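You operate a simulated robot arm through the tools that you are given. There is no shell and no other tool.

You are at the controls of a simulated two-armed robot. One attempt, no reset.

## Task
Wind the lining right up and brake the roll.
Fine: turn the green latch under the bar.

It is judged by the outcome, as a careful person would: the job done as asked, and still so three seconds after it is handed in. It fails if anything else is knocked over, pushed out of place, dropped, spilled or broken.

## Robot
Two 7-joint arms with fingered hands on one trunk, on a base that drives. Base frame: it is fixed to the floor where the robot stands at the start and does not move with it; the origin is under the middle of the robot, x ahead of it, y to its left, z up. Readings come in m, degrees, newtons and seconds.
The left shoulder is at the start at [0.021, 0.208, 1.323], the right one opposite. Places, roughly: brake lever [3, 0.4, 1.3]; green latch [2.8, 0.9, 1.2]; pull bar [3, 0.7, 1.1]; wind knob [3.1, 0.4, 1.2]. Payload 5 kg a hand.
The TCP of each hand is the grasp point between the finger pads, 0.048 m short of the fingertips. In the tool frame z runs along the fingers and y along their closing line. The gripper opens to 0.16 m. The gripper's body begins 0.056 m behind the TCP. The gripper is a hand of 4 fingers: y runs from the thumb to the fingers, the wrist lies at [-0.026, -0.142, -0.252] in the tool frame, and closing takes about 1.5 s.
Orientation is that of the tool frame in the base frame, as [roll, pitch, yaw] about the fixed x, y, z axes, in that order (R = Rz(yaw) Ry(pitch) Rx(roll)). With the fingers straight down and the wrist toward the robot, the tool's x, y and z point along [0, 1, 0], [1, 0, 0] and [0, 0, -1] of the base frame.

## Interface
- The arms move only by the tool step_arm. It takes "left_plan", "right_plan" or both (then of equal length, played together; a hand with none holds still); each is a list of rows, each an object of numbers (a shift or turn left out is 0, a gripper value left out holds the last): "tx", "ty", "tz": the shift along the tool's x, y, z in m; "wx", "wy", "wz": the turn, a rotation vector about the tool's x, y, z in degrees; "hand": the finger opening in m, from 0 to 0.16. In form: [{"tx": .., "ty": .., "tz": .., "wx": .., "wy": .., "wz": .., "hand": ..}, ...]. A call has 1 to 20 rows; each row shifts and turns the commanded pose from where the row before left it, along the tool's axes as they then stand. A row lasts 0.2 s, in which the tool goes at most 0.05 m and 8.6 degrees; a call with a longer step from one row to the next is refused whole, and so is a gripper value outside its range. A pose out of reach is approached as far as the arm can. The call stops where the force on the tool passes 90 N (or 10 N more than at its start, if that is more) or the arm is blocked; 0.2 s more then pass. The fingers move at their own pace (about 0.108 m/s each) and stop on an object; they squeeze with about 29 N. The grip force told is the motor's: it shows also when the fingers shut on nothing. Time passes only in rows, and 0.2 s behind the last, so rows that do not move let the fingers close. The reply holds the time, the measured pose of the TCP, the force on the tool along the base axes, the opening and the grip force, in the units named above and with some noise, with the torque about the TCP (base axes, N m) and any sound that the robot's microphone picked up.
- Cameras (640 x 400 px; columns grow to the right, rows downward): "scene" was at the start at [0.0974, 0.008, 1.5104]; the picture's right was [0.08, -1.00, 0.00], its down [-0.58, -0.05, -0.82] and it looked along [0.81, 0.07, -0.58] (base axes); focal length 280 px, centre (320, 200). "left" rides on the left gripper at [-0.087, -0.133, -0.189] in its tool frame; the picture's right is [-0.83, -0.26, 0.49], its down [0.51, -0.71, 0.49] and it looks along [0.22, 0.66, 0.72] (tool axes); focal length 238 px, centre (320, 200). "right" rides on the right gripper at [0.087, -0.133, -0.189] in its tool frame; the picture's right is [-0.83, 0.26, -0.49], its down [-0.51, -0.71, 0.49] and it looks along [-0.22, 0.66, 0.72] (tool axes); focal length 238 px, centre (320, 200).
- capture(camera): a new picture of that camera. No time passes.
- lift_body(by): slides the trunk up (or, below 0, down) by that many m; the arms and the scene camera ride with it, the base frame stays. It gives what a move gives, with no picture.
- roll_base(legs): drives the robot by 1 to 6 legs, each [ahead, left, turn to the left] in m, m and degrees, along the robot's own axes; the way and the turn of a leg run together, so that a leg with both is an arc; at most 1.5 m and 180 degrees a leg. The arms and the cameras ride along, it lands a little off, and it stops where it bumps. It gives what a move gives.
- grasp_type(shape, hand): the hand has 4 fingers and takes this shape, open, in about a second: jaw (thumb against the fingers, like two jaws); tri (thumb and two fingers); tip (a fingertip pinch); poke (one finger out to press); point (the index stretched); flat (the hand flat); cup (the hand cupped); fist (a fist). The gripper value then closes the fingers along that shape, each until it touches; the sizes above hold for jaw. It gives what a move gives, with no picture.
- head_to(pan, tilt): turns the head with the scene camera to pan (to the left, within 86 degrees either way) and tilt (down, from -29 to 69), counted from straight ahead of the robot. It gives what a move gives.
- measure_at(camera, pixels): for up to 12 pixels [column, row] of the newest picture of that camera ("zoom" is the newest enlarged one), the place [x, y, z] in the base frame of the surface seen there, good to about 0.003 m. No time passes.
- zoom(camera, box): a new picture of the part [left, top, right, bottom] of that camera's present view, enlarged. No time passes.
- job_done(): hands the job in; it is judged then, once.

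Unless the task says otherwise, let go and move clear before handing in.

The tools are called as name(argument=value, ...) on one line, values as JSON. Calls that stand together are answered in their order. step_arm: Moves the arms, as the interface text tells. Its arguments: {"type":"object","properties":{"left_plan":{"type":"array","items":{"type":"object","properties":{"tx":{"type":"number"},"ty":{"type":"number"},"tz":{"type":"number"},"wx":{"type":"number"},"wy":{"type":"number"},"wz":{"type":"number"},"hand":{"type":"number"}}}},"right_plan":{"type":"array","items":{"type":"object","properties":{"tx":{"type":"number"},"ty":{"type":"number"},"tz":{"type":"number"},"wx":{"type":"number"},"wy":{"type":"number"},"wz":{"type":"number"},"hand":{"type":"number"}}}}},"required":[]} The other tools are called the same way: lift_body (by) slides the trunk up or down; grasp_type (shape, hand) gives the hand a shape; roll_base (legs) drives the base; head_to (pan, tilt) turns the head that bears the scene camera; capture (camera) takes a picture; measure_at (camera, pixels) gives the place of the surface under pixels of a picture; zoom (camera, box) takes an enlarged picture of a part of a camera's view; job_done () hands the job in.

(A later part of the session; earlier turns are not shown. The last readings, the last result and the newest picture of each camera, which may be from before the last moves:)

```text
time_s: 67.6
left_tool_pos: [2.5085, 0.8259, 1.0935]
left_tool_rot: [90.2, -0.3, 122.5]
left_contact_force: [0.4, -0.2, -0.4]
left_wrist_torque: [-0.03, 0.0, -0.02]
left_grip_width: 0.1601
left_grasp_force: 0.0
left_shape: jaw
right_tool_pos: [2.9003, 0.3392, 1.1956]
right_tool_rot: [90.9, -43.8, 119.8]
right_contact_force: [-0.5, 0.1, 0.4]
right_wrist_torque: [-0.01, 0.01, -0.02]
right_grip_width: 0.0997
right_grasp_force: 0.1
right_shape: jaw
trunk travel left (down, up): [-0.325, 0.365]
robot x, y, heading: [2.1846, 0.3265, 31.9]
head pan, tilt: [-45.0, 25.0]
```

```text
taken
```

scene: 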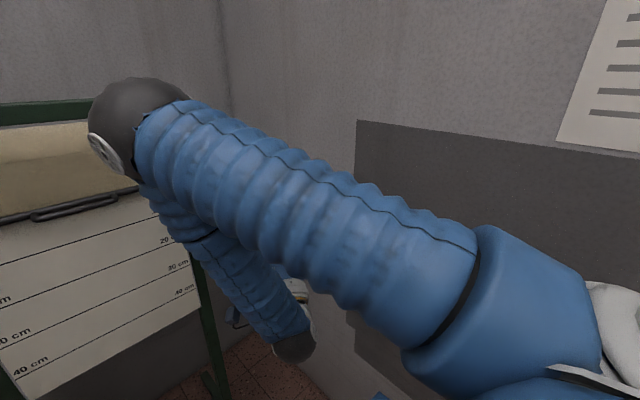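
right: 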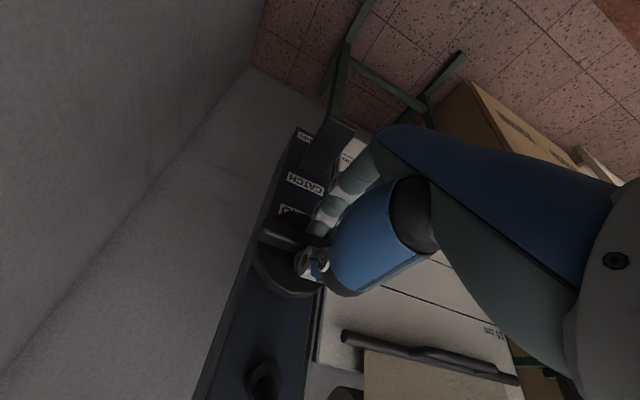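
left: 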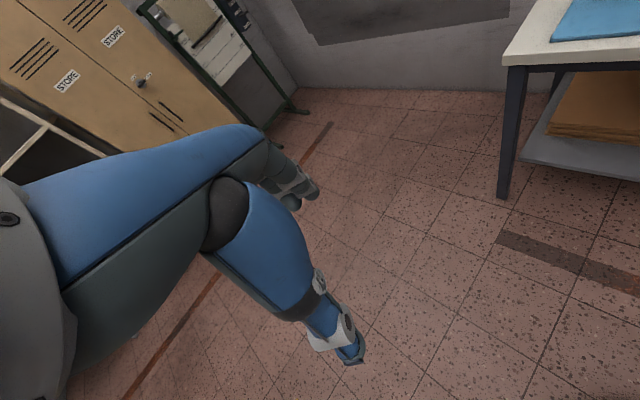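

The elbow has swung to the left/front and may be near the stand. I measure it.

measure_at(camera="scene", pixels=[[140, 95], [100, 140], [180, 130], [150, 200], [290, 340], [60, 210], [240, 315]])

head_to(pan=-10, tilt=25)

capture(camera="scene")

```text
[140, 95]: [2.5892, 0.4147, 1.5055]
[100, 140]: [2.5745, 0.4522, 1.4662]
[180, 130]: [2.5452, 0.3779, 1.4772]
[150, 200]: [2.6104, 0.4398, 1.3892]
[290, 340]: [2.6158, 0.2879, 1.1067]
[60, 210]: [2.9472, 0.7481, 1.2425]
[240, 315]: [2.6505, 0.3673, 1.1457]
```

```text
time_s: 68.6
left_tool_pos: [2.506, 0.8242, 1.0943]
left_tool_rot: [90.1, -0.2, 122.2]
left_contact_force: [-0.7, 0.2, 0.2]
left_wrist_torque: [0.04, 0.04, 0.0]
left_grip_width: 0.1599
left_grasp_force: 0.1
left_shape: jaw
right_tool_pos: [2.9015, 0.3393, 1.1963]
right_tool_rot: [91.0, -43.8, 119.8]
right_contact_force: [0.0, 0.0, -1.3]
right_wrist_torque: [-0.02, -0.01, -0.02]
right_grip_width: 0.0998
right_grasp_force: 0.1
right_shape: jaw
trunk travel left (down, up): [-0.325, 0.365]
robot x, y, heading: [2.1838, 0.3312, 31.8]
head pan, tilt: [-10.0, 25.0]
```

```text
taken
```

scene: 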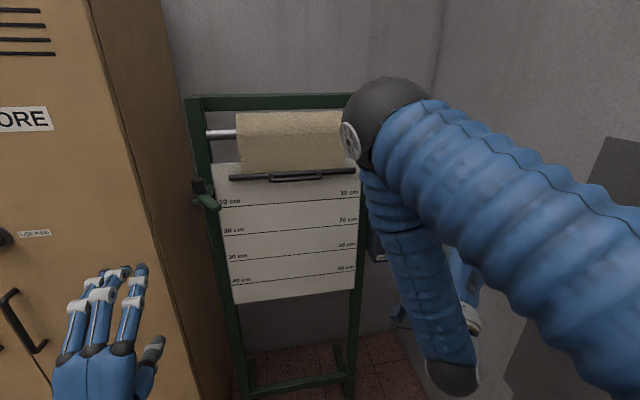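

Elbow at d≈2.41, s≈1.0 is 0.5 m clear of the stand. I rotate the remaining 41° to put the closing line vertical across the horizontal ridge.

step_arm(right_plan=[{"wz": -8.2}, {"wz": -8.2}, {"wz": -8.2}, {"wz": -8.2}, {"wz": -8.2}, {}])

capture(camera="scene")

capture(camera="right")

```text
time_s: 70.0
left_tool_pos: [2.5066, 0.8256, 1.0946]
left_tool_rot: [90.2, -0.2, 122.5]
left_contact_force: [0.0, -0.1, 0.0]
left_wrist_torque: [0.01, -0.01, -0.03]
left_grip_width: 0.1597
left_grasp_force: 0.0
left_shape: jaw
right_tool_pos: [2.9675, 0.2588, 1.1939]
right_tool_rot: [90.7, -2.8, 120.5]
right_contact_force: [-0.7, 0.9, -0.5]
right_wrist_torque: [-0.02, 0.0, 0.01]
right_grip_width: 0.0998
right_grasp_force: 0.1
right_shape: jaw
right hand out of reach, approached as far as the arm can: row 2, 3, 4, 5
trunk travel left (down, up): [-0.325, 0.365]
robot x, y, heading: [2.1822, 0.3283, 31.6]
head pan, tilt: [-10.0, 25.0]
```

```text
taken
```

scene: 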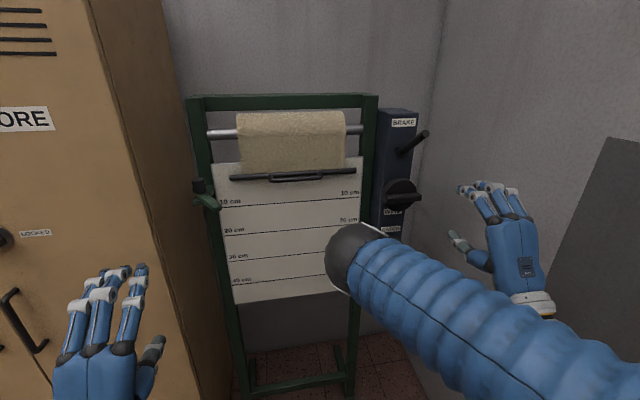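

```text
taken
```

right: 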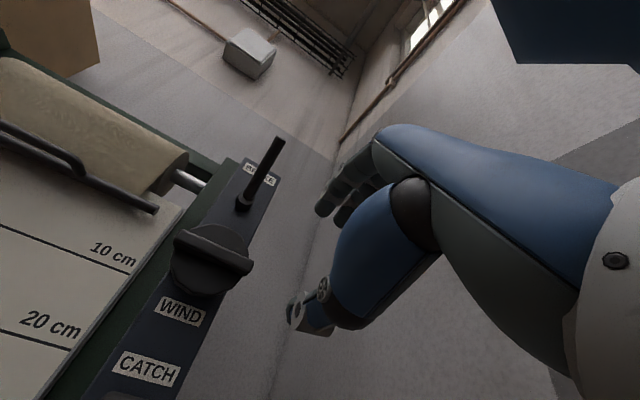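

The orientation was reached but the hand sits 10 cm too far right (s≈1.347 vs 1.249). Shifting the base 0.10 m left lines it up and gives more wall clearance.

roll_base(legs=[[0.0, 0.1, 0.0]])

capture(camera="scene")

capture(camera="right")

```text
time_s: 71.1
left_tool_pos: [2.4552, 0.9098, 1.0954]
left_tool_rot: [90.2, -0.2, 122.4]
left_contact_force: [-0.5, 1.8, 0.4]
left_wrist_torque: [0.0, -0.02, -0.09]
left_grip_width: 0.1599
left_grasp_force: 0.1
left_shape: jaw
right_tool_pos: [2.915, 0.3432, 1.1958]
right_tool_rot: [90.7, -2.7, 120.4]
right_contact_force: [-0.9, 1.7, 0.5]
right_wrist_torque: [-0.01, 0.04, -0.15]
right_grip_width: 0.0999
right_grasp_force: 0.0
right_shape: jaw
trunk travel left (down, up): [-0.325, 0.365]
robot x, y, heading: [2.1337, 0.4158, 31.9]
head pan, tilt: [-10.0, 25.0]
```

```text
taken
```

scene: 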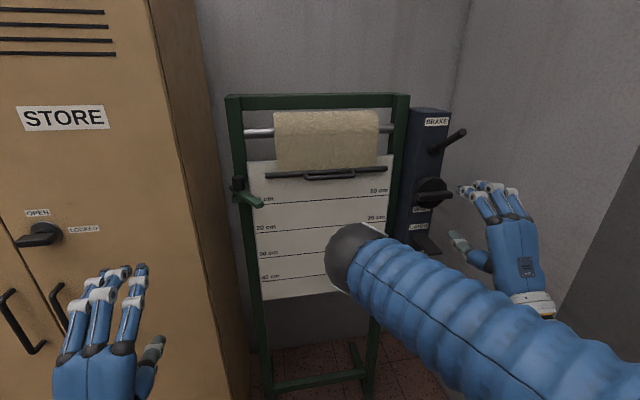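

```text
taken
```

right: 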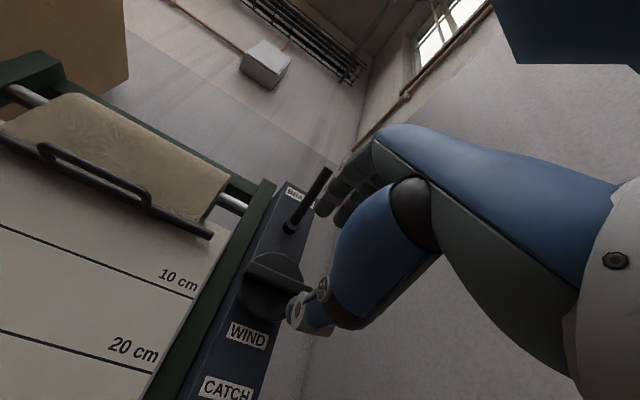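

The hand is now in line (s=1.248) and the panel is visible. I zoom to verify the ridge angle and measure its front.

zoom(camera="scene", box=[395, 100, 555, 270])

measure_at(camera="zoom", pixels=[[130, 220], [110, 222], [80, 225], [190, 215], [120, 200], [130, 245], [165, 75]])

```text
2.35 times, centred on (475, 185) of scene
```

zoom: 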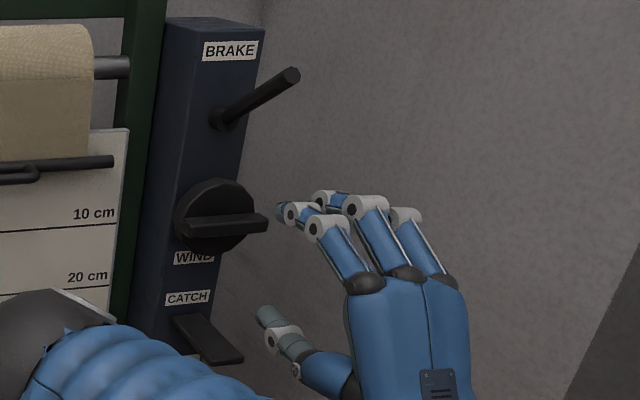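

```text
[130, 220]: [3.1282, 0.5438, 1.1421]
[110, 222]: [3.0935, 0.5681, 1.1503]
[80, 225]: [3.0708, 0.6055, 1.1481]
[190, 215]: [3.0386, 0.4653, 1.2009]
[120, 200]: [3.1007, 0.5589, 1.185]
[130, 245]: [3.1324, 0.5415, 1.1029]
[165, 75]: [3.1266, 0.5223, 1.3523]
```

Now measuring on the ridge itself at its visible pixels.

measure_at(camera="zoom", pixels=[[190, 230], [222, 226], [255, 223], [215, 195], [222, 218], [290, 75], [220, 118], [240, 103], [215, 345]])

```text
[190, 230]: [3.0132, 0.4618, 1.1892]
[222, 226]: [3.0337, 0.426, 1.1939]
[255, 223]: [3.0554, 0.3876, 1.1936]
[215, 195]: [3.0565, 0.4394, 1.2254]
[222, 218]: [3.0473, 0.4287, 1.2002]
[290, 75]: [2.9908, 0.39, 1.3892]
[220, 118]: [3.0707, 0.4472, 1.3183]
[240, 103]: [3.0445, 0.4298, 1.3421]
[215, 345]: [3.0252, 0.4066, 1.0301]
```

The ridge is level within 3°, centre s≈1.245, z≈1.194. I narrow the fingers to 0.07 and advance 11.5 cm to straddle it.

step_arm(right_plan=[{"hand": 0.075}, {"tz": 0.03}, {"tz": 0.03}, {"tz": 0.03}, {"tz": 0.02}, {}])

capture(camera="right")

zoom(camera="scene", box=[395, 100, 555, 270])

```text
time_s: 72.5
left_tool_pos: [2.4553, 0.9092, 1.094]
left_tool_rot: [90.2, -0.3, 122.3]
left_contact_force: [0.4, 0.2, -0.4]
left_wrist_torque: [-0.01, 0.02, 0.0]
left_grip_width: 0.1601
left_grasp_force: 0.1
left_shape: jaw
right_tool_pos: [3.0124, 0.3967, 1.1936]
right_tool_rot: [90.7, -2.9, 120.4]
right_contact_force: [-0.2, 0.2, 0.0]
right_wrist_torque: [-0.02, 0.0, -0.03]
right_grip_width: 0.0758
right_grasp_force: 0.1
right_shape: jaw
trunk travel left (down, up): [-0.325, 0.365]
robot x, y, heading: [2.1294, 0.4157, 31.9]
head pan, tilt: [-10.0, 25.0]
```

```text
taken
```

right: 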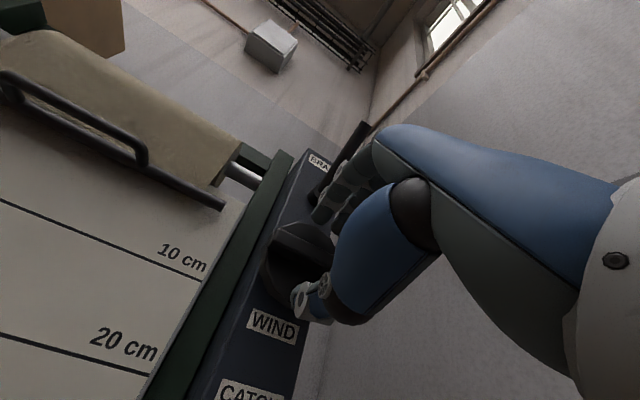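

```text
2.35 times, centred on (475, 185) of scene
```

zoom: 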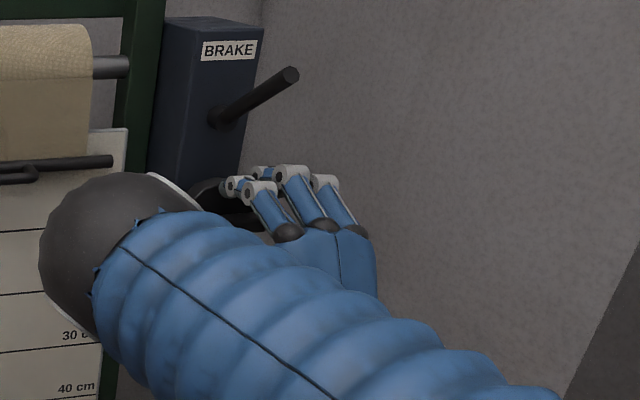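

The fingers straddle the ridge with the lever clear above. I nudge 7 mm left, 5 mm in, and close.

step_arm(right_plan=[{"tx": 0.007, "tz": 0.005}, {"hand": 0.0}, {}, {}, {}, {}, {}])

step_arm(right_plan=[{"wz": 6}, {"wz": 6}, {"wz": 6}, {}])

capture(camera="scene")

capture(camera="right")

```text
time_s: 74.1
left_tool_pos: [2.4555, 0.9096, 1.0948]
left_tool_rot: [90.3, -0.4, 122.5]
left_contact_force: [0.7, -1.0, 0.9]
left_wrist_torque: [0.0, -0.01, 0.01]
left_grip_width: 0.1601
left_grasp_force: 0.0
left_shape: jaw
right_tool_pos: [3.0123, 0.4057, 1.1927]
right_tool_rot: [90.7, -2.8, 120.4]
right_contact_force: [3.4, 0.8, 1.6]
right_wrist_torque: [-0.18, -0.16, -0.04]
right_grip_width: 0.0154
right_grasp_force: 29.0
right_shape: jaw
trunk travel left (down, up): [-0.325, 0.365]
robot x, y, heading: [2.1308, 0.4099, 31.8]
head pan, tilt: [-10.0, 25.0]
```

```text
time_s: 75.1
left_tool_pos: [2.4543, 0.9093, 1.0936]
left_tool_rot: [90.1, -0.2, 122.6]
left_contact_force: [-1.1, 1.2, 1.0]
left_wrist_torque: [0.0, 0.02, -0.01]
left_grip_width: 0.1601
left_grasp_force: 0.0
left_shape: jaw
right_tool_pos: [3.0108, 0.4073, 1.1945]
right_tool_rot: [90.6, -20.8, 120.4]
right_contact_force: [-6.5, 7.0, 6.3]
right_wrist_torque: [-0.73, -0.77, 0.16]
right_grip_width: 0.0159
right_grasp_force: 28.8
right_shape: jaw
trunk travel left (down, up): [-0.325, 0.365]
robot x, y, heading: [2.132, 0.4166, 31.7]
head pan, tilt: [-10.0, 25.0]
```

```text
taken
```

scene: 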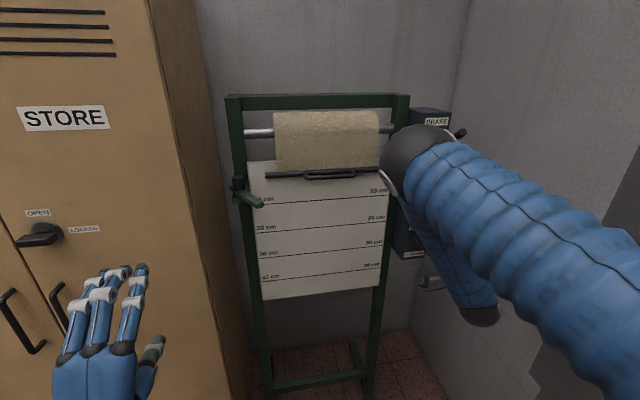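

```text
taken
```

right: 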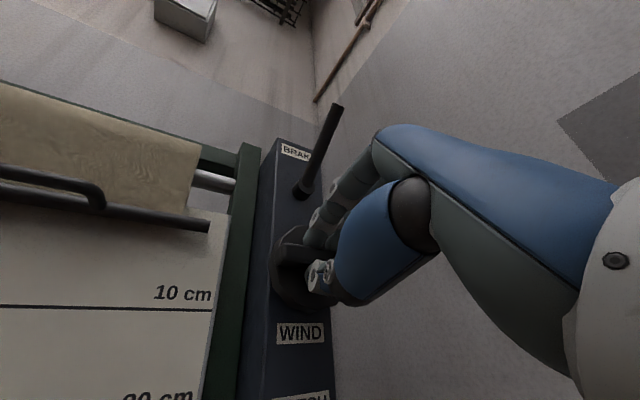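

I measure the bar height again (it runs through (300,174) now).

measure_at(camera="scene", pixels=[[275, 175], [290, 174], [370, 169]])

zoom(camera="scene", box=[220, 90, 420, 220])

```text
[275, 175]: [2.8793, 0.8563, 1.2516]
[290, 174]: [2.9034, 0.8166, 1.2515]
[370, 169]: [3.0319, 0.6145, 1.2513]
```

```text
3.08 times, centred on (320, 155) of scene
```

zoom: 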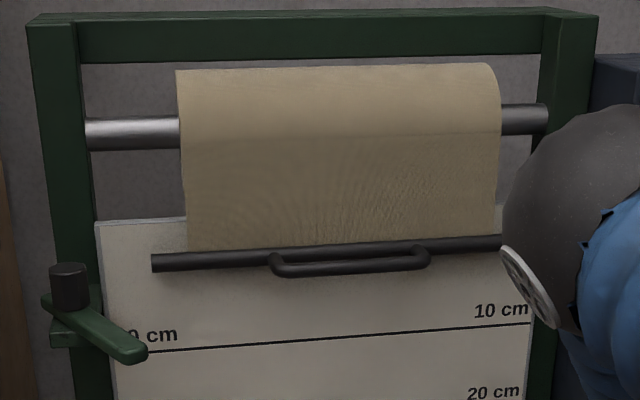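

The bar reads 1.2515, unchanged, with torque ~1.0 N·m — maybe only slack, maybe the end stop. I turn 12° more and compare, and measure the scale lines.

measure_at(camera="zoom", pixels=[[300, 343], [400, 335], [140, 219], [560, 392], [330, 90], [330, 130], [330, 200], [210, 240], [100, 345]])

step_arm(right_plan=[{"wz": 4}, {"wz": 4}, {"wz": 4}, {}])

zoom(camera="scene", box=[220, 90, 420, 220])

capture(camera="right")

```text
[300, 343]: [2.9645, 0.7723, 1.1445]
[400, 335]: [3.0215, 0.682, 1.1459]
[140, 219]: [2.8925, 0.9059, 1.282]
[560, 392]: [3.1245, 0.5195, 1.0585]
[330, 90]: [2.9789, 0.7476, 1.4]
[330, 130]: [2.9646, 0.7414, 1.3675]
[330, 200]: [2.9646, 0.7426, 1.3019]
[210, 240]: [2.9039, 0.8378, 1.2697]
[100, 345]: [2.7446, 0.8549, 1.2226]
```

```text
time_s: 76.1
left_tool_pos: [2.4541, 0.9105, 1.0953]
left_tool_rot: [90.2, -0.2, 122.4]
left_contact_force: [0.0, 0.1, 0.3]
left_wrist_torque: [-0.02, -0.02, -0.01]
left_grip_width: 0.16
left_grasp_force: 0.0
left_shape: jaw
right_tool_pos: [3.0093, 0.4087, 1.1975]
right_tool_rot: [90.5, -32.6, 120.2]
right_contact_force: [-9.5, 14.1, 18.5]
right_wrist_torque: [-1.06, -1.68, 0.34]
right_grip_width: 0.0157
right_grasp_force: 28.9
right_shape: jaw
trunk travel left (down, up): [-0.325, 0.365]
robot x, y, heading: [2.1313, 0.4124, 31.7]
head pan, tilt: [-10.0, 25.0]
```

```text
3.08 times, centred on (320, 155) of scene
```

zoom: 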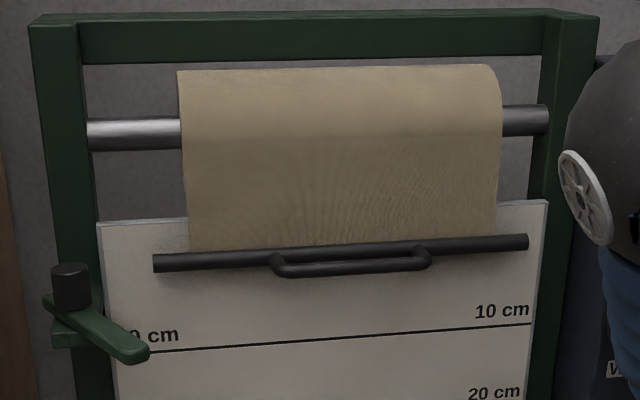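

```text
taken
```

right: 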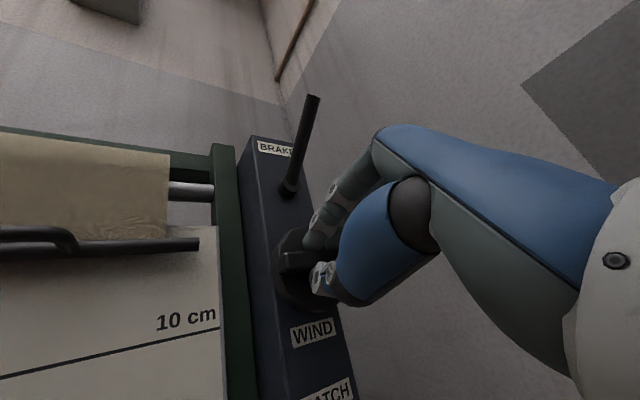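

The bar stays at 1.25 (= 0 cm: the 10 cm line is at z=1.145) while torque rises to 1.8 N·m: the lining is right up against its stop. I relax the turn, open, and back the right hand out.

step_arm(right_plan=[{"wz": -6}, {"wz": -6}, {"wz": -6}, {"hand": 0.075}, {}, {}, {"tz": -0.03}, {"tz": -0.04}, {"tz": -0.04}, {"tz": -0.02}])

capture(camera="scene")

measure_at(camera="scene", pixels=[[275, 175], [290, 174], [370, 169]])

```text
time_s: 78.3
left_tool_pos: [2.4551, 0.9097, 1.0963]
left_tool_rot: [90.3, -0.4, 122.4]
left_contact_force: [0.1, 0.6, -0.6]
left_wrist_torque: [0.01, -0.03, 0.01]
left_grip_width: 0.1602
left_grasp_force: 0.1
left_shape: jaw
right_tool_pos: [2.8992, 0.3395, 1.1956]
right_tool_rot: [90.7, -14.7, 120.2]
right_contact_force: [0.1, 0.3, 0.1]
right_wrist_torque: [0.0, 0.04, -0.03]
right_grip_width: 0.0748
right_grasp_force: 0.0
right_shape: jaw
trunk travel left (down, up): [-0.325, 0.365]
robot x, y, heading: [2.1303, 0.419, 31.6]
head pan, tilt: [-10.0, 25.0]
```

```text
taken
```

scene: 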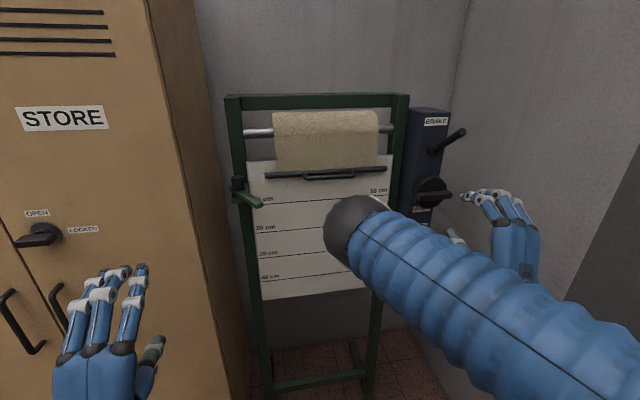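

```text
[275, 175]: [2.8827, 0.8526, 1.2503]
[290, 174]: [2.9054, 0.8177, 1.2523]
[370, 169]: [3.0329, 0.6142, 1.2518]
```

The bar holds at 1.251. Now for the brake: I turn the right hand to a horizontal closing line at this standoff, then raise it to lever height.

step_arm(right_plan=[{"wz": 8.4, "hand": 0.09}, {"wz": 8.4}, {"wz": 8.4}, {"wz": 8.4}, {"wz": 8.4}, {"wz": 8.4}, {"wz": 8.4}, {"wz": 8.4}, {"wz": 8.0}, {}])

capture(camera="scene")

```text
time_s: 80.5
left_tool_pos: [2.4557, 0.9078, 1.0941]
left_tool_rot: [90.3, -0.3, 122.4]
left_contact_force: [-0.1, 0.4, -0.1]
left_wrist_torque: [0.02, -0.02, -0.03]
left_grip_width: 0.1601
left_grasp_force: 0.0
left_shape: jaw
right_tool_pos: [2.9008, 0.3408, 1.1948]
right_tool_rot: [-166.7, -89.3, 17.0]
right_contact_force: [0.2, 0.0, 0.2]
right_wrist_torque: [0.02, 0.0, -0.01]
right_grip_width: 0.0895
right_grasp_force: 0.0
right_shape: jaw
trunk travel left (down, up): [-0.325, 0.365]
robot x, y, heading: [2.1313, 0.4175, 31.9]
head pan, tilt: [-10.0, 25.0]
```

```text
taken
```

scene: 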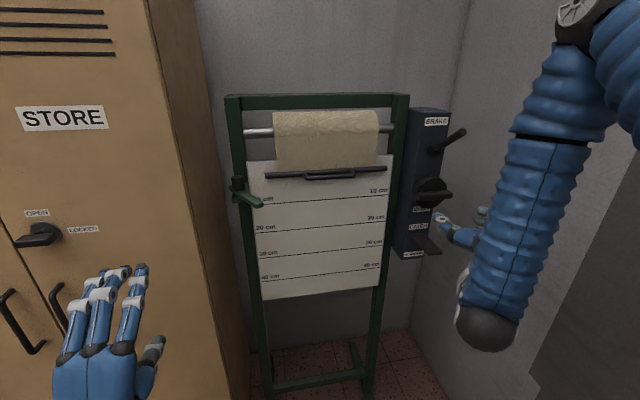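

The elbow is up and clear now. I re-measure the lever.

zoom(camera="scene", box=[395, 100, 495, 170])

measure_at(camera="zoom", pixels=[[245, 330], [300, 290], [350, 250], [400, 215], [440, 190], [235, 310], [430, 205], [130, 60]])

```text
5.71 times, centred on (445, 135) of scene
```

zoom: 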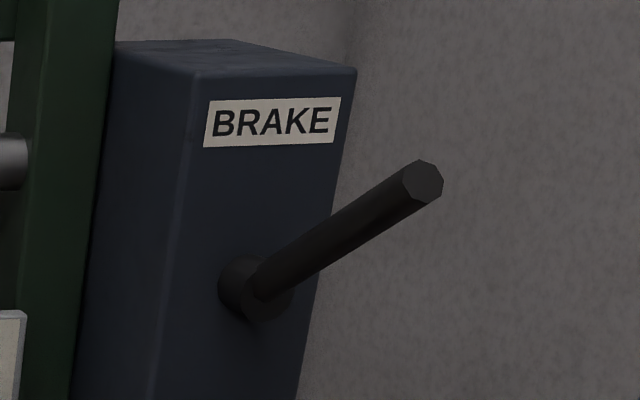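

```text
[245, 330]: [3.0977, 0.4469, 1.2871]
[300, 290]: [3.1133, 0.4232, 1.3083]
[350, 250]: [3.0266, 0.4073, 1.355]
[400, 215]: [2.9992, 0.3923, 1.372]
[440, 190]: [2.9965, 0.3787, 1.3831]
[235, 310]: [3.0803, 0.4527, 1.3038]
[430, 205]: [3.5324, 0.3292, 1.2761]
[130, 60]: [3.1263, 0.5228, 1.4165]
```

The lever lies at s≈1.251 rising at ~29°, tip at z≈1.38. I raise the hand in front of it, then go in and close around it near its end.

step_arm(right_plan=[{"tx": 0.045}, {"tx": 0.045}, {"tx": 0.045}, {"tx": 0.032, "ty": 0.006}, {}])

capture(camera="right")

zoom(camera="scene", box=[395, 90, 535, 220])

```text
time_s: 81.7
left_tool_pos: [2.4563, 0.9093, 1.0941]
left_tool_rot: [90.2, -0.3, 122.3]
left_contact_force: [-0.2, 0.7, 0.4]
left_wrist_torque: [0.01, -0.04, -0.01]
left_grip_width: 0.1602
left_grasp_force: 0.0
left_shape: jaw
right_tool_pos: [2.9063, 0.335, 1.3591]
right_tool_rot: [-177.9, -89.2, 28.3]
right_contact_force: [-0.2, 1.0, -0.4]
right_wrist_torque: [0.01, -0.01, -0.02]
right_grip_width: 0.0895
right_grasp_force: 0.1
right_shape: jaw
trunk travel left (down, up): [-0.325, 0.365]
robot x, y, heading: [2.1349, 0.4185, 31.6]
head pan, tilt: [-10.0, 25.0]
```

```text
taken
```

right: 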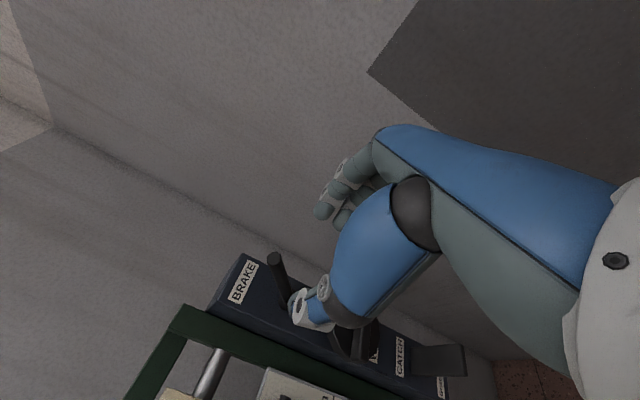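

```text
3.08 times, centred on (465, 155) of scene
```

zoom: 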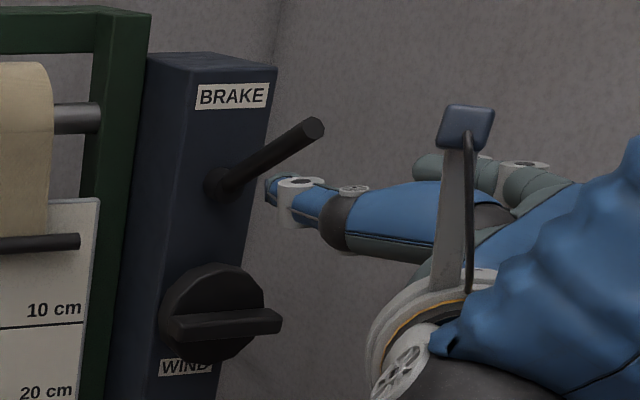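

The lever lies ahead between thumb and fingers (tip at (278,262) in wrist view, slightly above). I advance 11.5 cm and close.

step_arm(right_plan=[{"tz": 0.03}, {"tz": 0.03}, {"tz": 0.03}, {"tz": 0.025}, {"hand": 0.0}, {}, {}, {}, {}, {}, {}])

capture(camera="right")

zoom(camera="scene", box=[395, 90, 535, 220])

```text
time_s: 84.1
left_tool_pos: [2.4554, 0.9096, 1.0942]
left_tool_rot: [90.2, -0.3, 122.4]
left_contact_force: [0.0, 0.2, -0.4]
left_wrist_torque: [-0.02, 0.0, 0.02]
left_grip_width: 0.16
left_grasp_force: 0.1
left_shape: jaw
right_tool_pos: [3.006, 0.3961, 1.3599]
right_tool_rot: [178.9, -89.4, 31.5]
right_contact_force: [-1.0, 4.6, -0.1]
right_wrist_torque: [-0.02, 0.01, 0.11]
right_grip_width: 0.0114
right_grasp_force: 29.3
right_shape: jaw
trunk travel left (down, up): [-0.325, 0.365]
robot x, y, heading: [2.1326, 0.4152, 31.7]
head pan, tilt: [-10.0, 25.0]
```

```text
taken
```

right: 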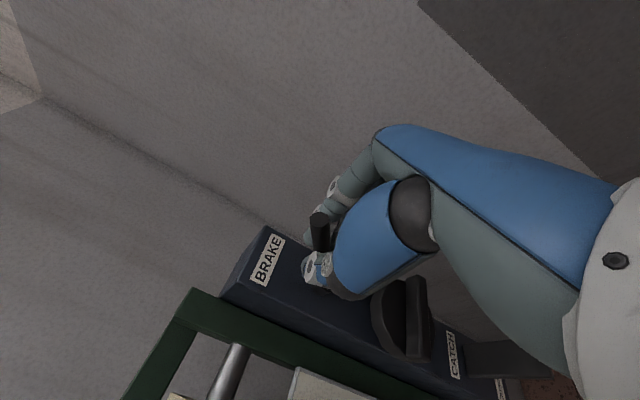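

```text
3.08 times, centred on (465, 155) of scene
```

zoom: 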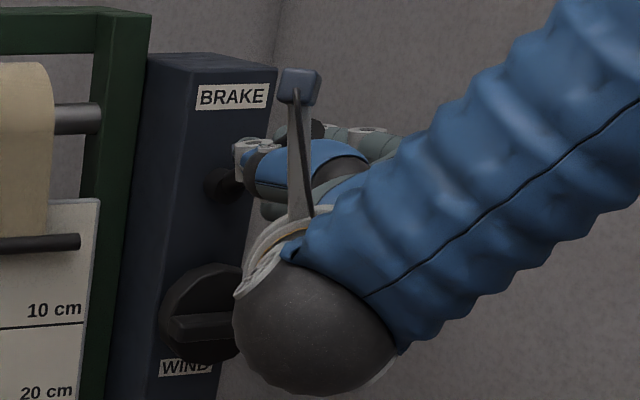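

The lever is gripped. I draw it down 6.4 cm along its arc in small steps, watching force.

step_arm(right_plan=[{"tx": -0.008, "tz": -0.002}, {"tx": -0.008, "tz": -0.002}, {"tx": -0.008, "tz": -0.002}, {"tx": -0.008, "tz": -0.002}, {"tx": -0.008, "tz": -0.001}, {"tx": -0.008}, {}])

capture(camera="right")

```text
time_s: 85.7
left_tool_pos: [2.456, 0.9088, 1.0942]
left_tool_rot: [90.2, -0.3, 122.4]
left_contact_force: [0.4, 0.5, 0.7]
left_wrist_torque: [0.02, 0.03, -0.03]
left_grip_width: 0.16
left_grasp_force: 0.0
left_shape: jaw
right_tool_pos: [2.9946, 0.3914, 1.3125]
right_tool_rot: [-173.8, -89.2, 24.2]
right_contact_force: [-1.4, 8.1, 0.8]
right_wrist_torque: [0.18, -0.18, 0.25]
right_grip_width: 0.0111
right_grasp_force: 28.6
right_shape: jaw
trunk travel left (down, up): [-0.325, 0.365]
robot x, y, heading: [2.1354, 0.4134, 31.7]
head pan, tilt: [-10.0, 25.0]
```

```text
taken
```

right: 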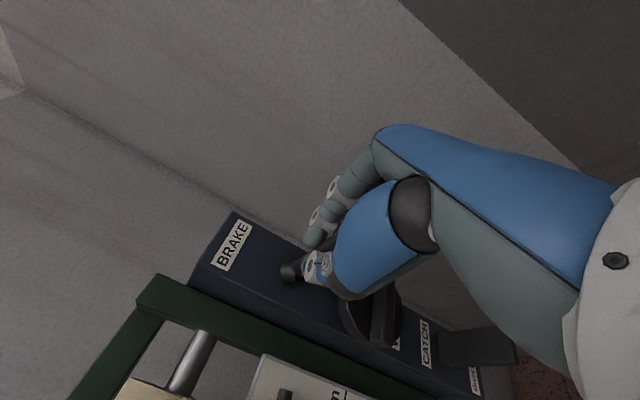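

The lever follows with ~1 N, now near level (TCP z=1.3125). I continue down to its lower stop.

step_arm(right_plan=[{"tx": -0.007}, {"tx": -0.007}, {"tx": -0.005}, {"tx": -0.004}, {}])

capture(camera="right")

zoom(camera="scene", box=[395, 90, 535, 220])

```text
time_s: 86.9
left_tool_pos: [2.4538, 0.9098, 1.0955]
left_tool_rot: [90.1, -0.2, 122.3]
left_contact_force: [0.9, -0.1, -0.4]
left_wrist_torque: [0.01, 0.03, -0.01]
left_grip_width: 0.1601
left_grasp_force: 0.1
left_shape: jaw
right_tool_pos: [2.9939, 0.3914, 1.2968]
right_tool_rot: [127.9, -89.8, 82.5]
right_contact_force: [10.0, 10.8, 42.9]
right_wrist_torque: [0.55, -1.52, 0.08]
right_grip_width: 0.0104
right_grasp_force: 29.1
right_shape: jaw
trunk travel left (down, up): [-0.325, 0.365]
robot x, y, heading: [2.1346, 0.4151, 31.8]
head pan, tilt: [-10.0, 25.0]
```

```text
taken
```

right: 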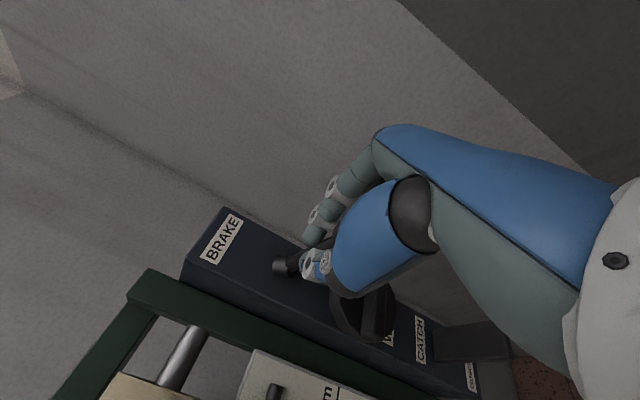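

```text
3.08 times, centred on (465, 155) of scene
```

zoom: 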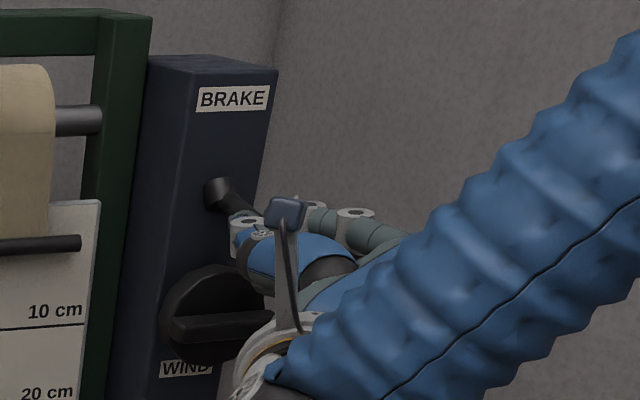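

A firm stop with 43 N upward reaction – the lever is fully down (brake on). I open and back straight out.

step_arm(right_plan=[{"hand": 0.1}, {}, {}, {}, {"tz": -0.03}, {"tz": -0.04}, {"tz": -0.04}, {"tz": -0.04}])

capture(camera="scene")

zoom(camera="scene", box=[395, 90, 495, 220])

```text
time_s: 88.7
left_tool_pos: [2.456, 0.9089, 1.0933]
left_tool_rot: [90.2, -0.3, 122.4]
left_contact_force: [0.7, -0.2, -0.5]
left_wrist_torque: [0.03, -0.05, 0.03]
left_grip_width: 0.1601
left_grasp_force: 0.1
left_shape: jaw
right_tool_pos: [2.8908, 0.3236, 1.2894]
right_tool_rot: [178.5, -89.3, 31.8]
right_contact_force: [0.4, 0.6, -1.4]
right_wrist_torque: [0.0, -0.02, -0.06]
right_grip_width: 0.0997
right_grasp_force: 0.0
right_shape: jaw
right hand out of reach, approached as far as the arm can: row 8
trunk travel left (down, up): [-0.325, 0.365]
robot x, y, heading: [2.1317, 0.4167, 31.5]
head pan, tilt: [-10.0, 25.0]
```

```text
taken
```

scene: 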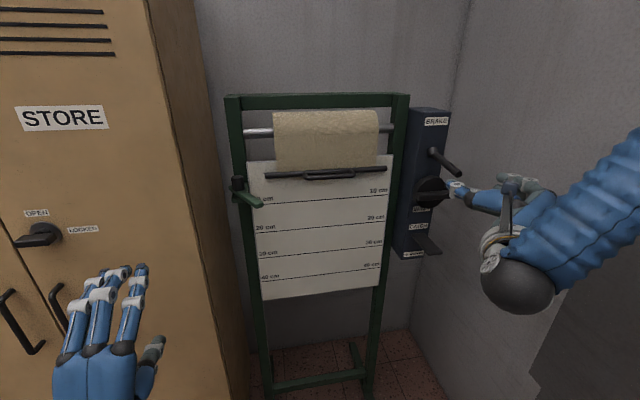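

```text
3.08 times, centred on (445, 155) of scene
```

zoom: 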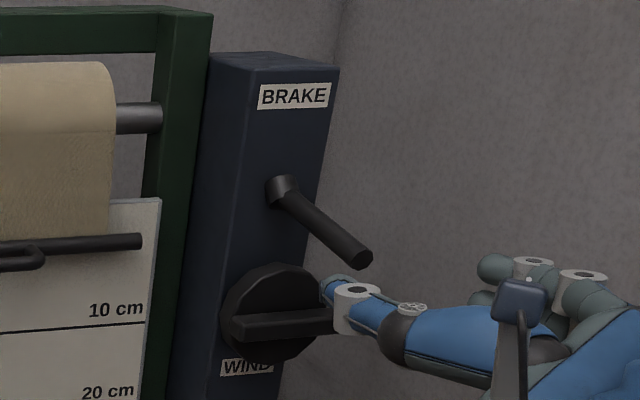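

The lever is down again and the bar stays up. Now I examine the latch and bar end closely for the left hand.

zoom(camera="scene", box=[220, 155, 300, 215])

measure_at(camera="zoom", pixels=[[140, 180], [135, 215], [180, 255], [260, 335], [310, 350], [230, 330], [370, 160], [385, 165], [480, 150], [200, 240], [290, 385], [120, 300]])

```text
6.67 times, centred on (260, 185) of scene
```

zoom: 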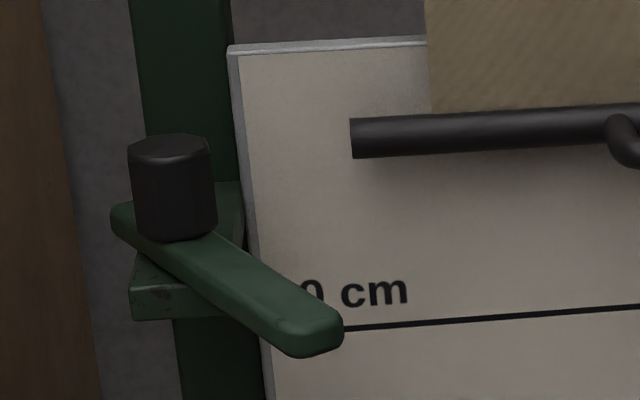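

```text
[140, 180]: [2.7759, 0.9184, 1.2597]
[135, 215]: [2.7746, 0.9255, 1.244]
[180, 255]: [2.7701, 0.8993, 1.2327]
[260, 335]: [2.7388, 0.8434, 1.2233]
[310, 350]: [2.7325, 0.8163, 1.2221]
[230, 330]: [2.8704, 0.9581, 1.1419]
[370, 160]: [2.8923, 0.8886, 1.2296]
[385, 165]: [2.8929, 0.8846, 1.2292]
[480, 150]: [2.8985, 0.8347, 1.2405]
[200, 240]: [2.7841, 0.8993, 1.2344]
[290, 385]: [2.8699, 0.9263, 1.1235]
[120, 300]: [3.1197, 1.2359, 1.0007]
```

I measure a few more exact points: arm top surface, tip corners, cap centre, bar end.

measure_at(camera="zoom", pixels=[[170, 143], [310, 322], [330, 318], [285, 325], [240, 270], [120, 215], [358, 135], [358, 152], [420, 135], [190, 200], [150, 240], [215, 300]])

```text
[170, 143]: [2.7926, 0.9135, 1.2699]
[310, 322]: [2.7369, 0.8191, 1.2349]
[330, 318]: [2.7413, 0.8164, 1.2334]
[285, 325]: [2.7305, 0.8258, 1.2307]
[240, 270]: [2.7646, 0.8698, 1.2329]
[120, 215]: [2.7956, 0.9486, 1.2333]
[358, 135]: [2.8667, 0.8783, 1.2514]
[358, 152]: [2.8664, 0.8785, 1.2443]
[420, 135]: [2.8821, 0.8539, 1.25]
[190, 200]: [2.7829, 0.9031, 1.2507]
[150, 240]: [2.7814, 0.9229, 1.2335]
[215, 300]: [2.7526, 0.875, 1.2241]
```

The latch pivot is at (s .699, d 2.853), arm pointing toward us at −63°, top z≈1.234; the bar bottom is ≈1.237 at d≈2.898, so the arm must swing ~90° back to sit under the bar's left end. I close the left hand, roll it to palm-right and raise it to z≈1.2 at this standoff.

step_arm(left_plan=[{"wz": -8.2, "hand": 0.0}, {"wz": -8.2}, {"wz": -8.2}, {"wz": -8.2}, {"wz": -8.2}, {"wz": -8.2}, {"wz": -8.2}, {"wz": -8.2}, {"wz": -8.2}, {"wz": -8.2}, {"wz": -8.0}, {}])

capture(camera="scene")

capture(camera="left")

```text
time_s: 91.3
left_tool_pos: [2.455, 0.9083, 1.0939]
left_tool_rot: [137.8, 89.7, 170.1]
left_contact_force: [0.6, 0.4, 0.8]
left_wrist_torque: [-0.01, 0.0, -0.02]
left_grip_width: 0.0
left_grasp_force: 28.8
left_shape: jaw
right_tool_pos: [2.889, 0.3221, 1.2908]
right_tool_rot: [179.4, -89.2, 31.0]
right_contact_force: [-0.2, 0.1, 0.9]
right_wrist_torque: [-0.01, -0.03, 0.01]
right_grip_width: 0.0995
right_grasp_force: 0.0
right_shape: jaw
trunk travel left (down, up): [-0.325, 0.365]
robot x, y, heading: [2.1334, 0.4146, 31.3]
head pan, tilt: [-10.0, 25.0]
```

```text
taken
```

scene: 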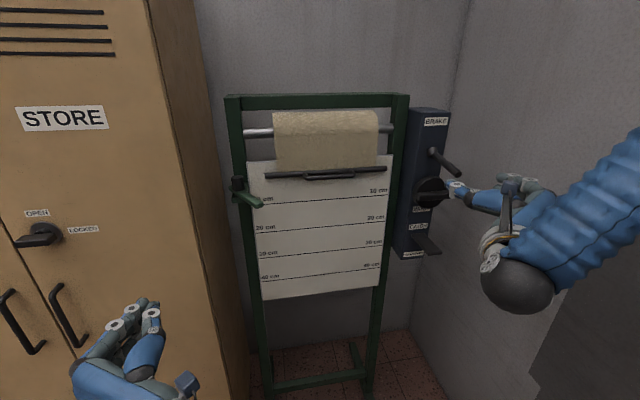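

```text
taken
```

left: 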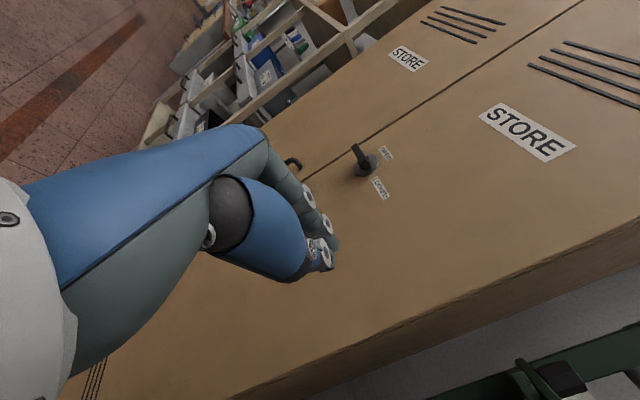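

The left hand is closed and rolled (x now points down). I move it up 10.7 cm and right 16 cm, staying at this distance, and look.

step_arm(left_plan=[{"tx": -0.035}, {"tx": -0.036}, {"tx": -0.036}, {"ty": -0.04}, {"ty": -0.04}, {"ty": -0.04}, {"ty": -0.04}, {}])

capture(camera="scene")

capture(camera="left")

```text
time_s: 93.1
left_tool_pos: [2.5414, 0.773, 1.2006]
left_tool_rot: [124.1, 89.6, 156.5]
left_contact_force: [-0.2, 1.0, 0.9]
left_wrist_torque: [0.02, -0.01, -0.05]
left_grip_width: 0.0
left_grasp_force: 28.4
left_shape: jaw
right_tool_pos: [2.8883, 0.3241, 1.2899]
right_tool_rot: [-177.1, -89.3, 27.5]
right_contact_force: [-1.2, 1.1, 0.6]
right_wrist_torque: [-0.01, 0.03, -0.06]
right_grip_width: 0.0999
right_grasp_force: 0.1
right_shape: jaw
trunk travel left (down, up): [-0.325, 0.365]
robot x, y, heading: [2.1307, 0.4173, 31.6]
head pan, tilt: [-10.0, 25.0]
```

```text
taken
```

scene: 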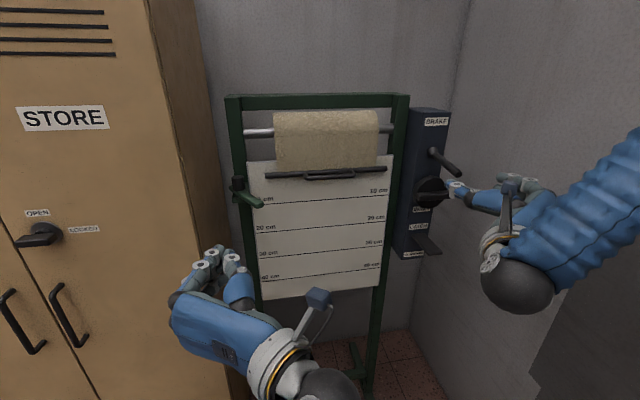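

```text
taken
```

left: 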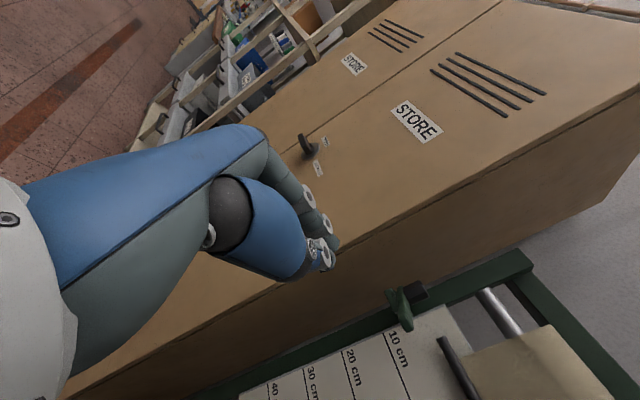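

The hand is at s≈.686, z=1.2006, 17 cm short of the latch. I zoom in on the fingertips to find their real extents.

zoom(camera="scene", box=[160, 220, 290, 330])

measure_at(camera="zoom", pixels=[[350, 180], [300, 140], [265, 140], [345, 165], [220, 200], [170, 230], [290, 200], [370, 240], [255, 130], [390, 220]])

```text
3.64 times, centred on (225, 275) of scene
```

zoom: 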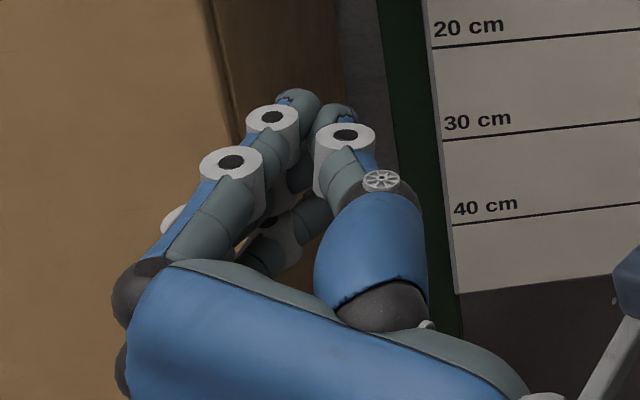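

```text
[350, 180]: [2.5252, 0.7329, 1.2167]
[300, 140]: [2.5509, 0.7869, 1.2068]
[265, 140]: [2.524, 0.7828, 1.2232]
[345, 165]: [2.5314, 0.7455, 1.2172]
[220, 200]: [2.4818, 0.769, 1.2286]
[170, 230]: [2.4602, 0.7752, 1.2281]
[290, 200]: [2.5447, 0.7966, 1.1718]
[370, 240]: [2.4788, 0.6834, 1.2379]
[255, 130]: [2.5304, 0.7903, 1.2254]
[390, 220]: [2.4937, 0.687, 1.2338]
```

I measure the very fingertips of finger and thumb.

measure_at(camera="zoom", pixels=[[297, 97], [310, 95], [315, 105], [290, 92], [335, 108], [345, 112], [325, 115], [272, 118], [345, 132], [305, 180]])

```text
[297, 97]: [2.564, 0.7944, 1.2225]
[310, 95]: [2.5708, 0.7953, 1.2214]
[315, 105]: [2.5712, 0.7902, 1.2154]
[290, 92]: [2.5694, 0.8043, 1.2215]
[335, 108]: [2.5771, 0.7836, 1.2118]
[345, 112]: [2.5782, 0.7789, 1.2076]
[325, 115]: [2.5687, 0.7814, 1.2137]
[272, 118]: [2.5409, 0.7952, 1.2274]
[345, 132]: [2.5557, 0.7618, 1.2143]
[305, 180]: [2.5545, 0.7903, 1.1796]
```

Closed fingertips span ±1.7 cm about the TCP; finger top is TCP+2.2 cm, thumb top TCP+1.1 cm. I raise to z=1.218 and move in 17 cm to just left of the latch arm.

step_arm(left_plan=[{"tx": -0.0174}, {"tz": 0.04}, {"tz": 0.04}, {"tz": 0.04}, {"tz": 0.03}, {"tz": 0.015}, {}])

capture(camera="scene")

zoom(camera="scene", box=[190, 150, 330, 260])

capture(camera="left")

```text
time_s: 94.7
left_tool_pos: [2.6815, 0.8607, 1.2183]
left_tool_rot: [117.2, 89.6, 149.6]
left_contact_force: [-0.3, -0.5, 0.7]
left_wrist_torque: [0.01, 0.0, 0.01]
left_grip_width: 0.0
left_grasp_force: 29.6
left_shape: jaw
right_tool_pos: [2.8884, 0.324, 1.2895]
right_tool_rot: [178.3, -89.3, 32.0]
right_contact_force: [-0.2, 0.6, 1.1]
right_wrist_torque: [-0.01, -0.02, -0.03]
right_grip_width: 0.0997
right_grasp_force: 0.2
right_shape: jaw
trunk travel left (down, up): [-0.325, 0.365]
robot x, y, heading: [2.1308, 0.4181, 31.7]
head pan, tilt: [-10.0, 25.0]
```

```text
taken
```

scene: 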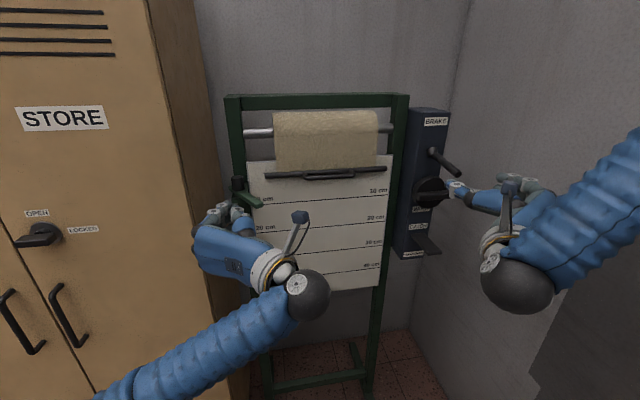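

```text
3.64 times, centred on (260, 205) of scene
```

zoom: 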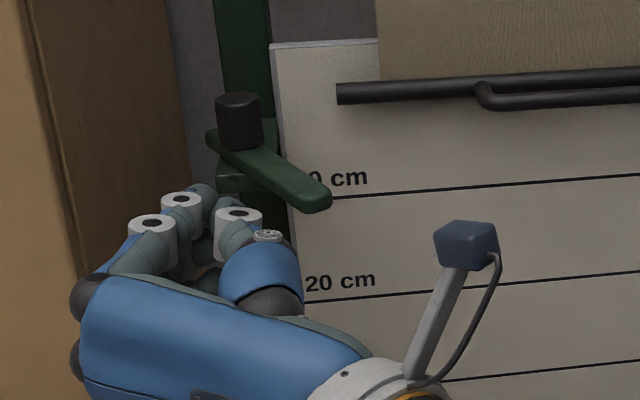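

```text
taken
```

left: 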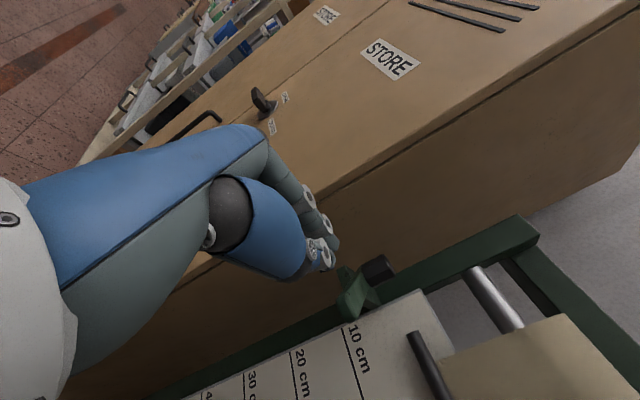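

The closed hand sits left of the arm (fingertips at (230,200) vs arm tip (320,200) in the zoom), correct height. I push right and gradually forward along the arc for the first ~30°.

step_arm(left_plan=[{"ty": -0.012, "tz": 0.002}, {"ty": -0.0106, "tz": 0.002}, {"ty": -0.011, "tz": 0.0065}, {"ty": -0.011, "tz": 0.0065}, {"ty": -0.0075, "tz": 0.007}, {"ty": -0.0075, "tz": 0.007}, {}])

zoom(camera="scene", box=[190, 150, 330, 260])

capture(camera="left")

```text
time_s: 96.3
left_tool_pos: [2.7395, 0.8291, 1.2181]
left_tool_rot: [131.9, 89.7, 164.1]
left_contact_force: [-0.6, 0.0, 0.7]
left_wrist_torque: [0.0, 0.01, -0.03]
left_grip_width: 0.0
left_grasp_force: 29.3
left_shape: jaw
right_tool_pos: [2.889, 0.3244, 1.2898]
right_tool_rot: [174.8, -89.3, 35.7]
right_contact_force: [0.0, -0.1, -0.1]
right_wrist_torque: [0.0, 0.0, -0.04]
right_grip_width: 0.0997
right_grasp_force: 0.1
right_shape: jaw
trunk travel left (down, up): [-0.325, 0.365]
robot x, y, heading: [2.1311, 0.4144, 31.5]
head pan, tilt: [-10.0, 25.0]
```

```text
3.64 times, centred on (260, 205) of scene
```

zoom: 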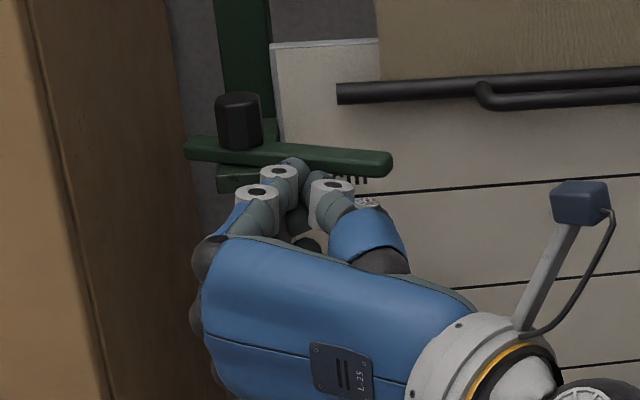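

```text
taken
```

left: 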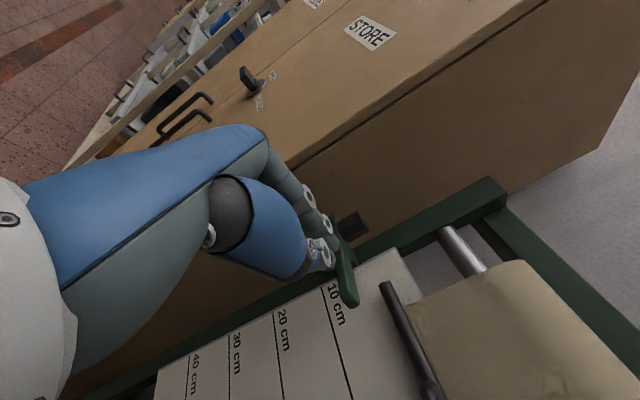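

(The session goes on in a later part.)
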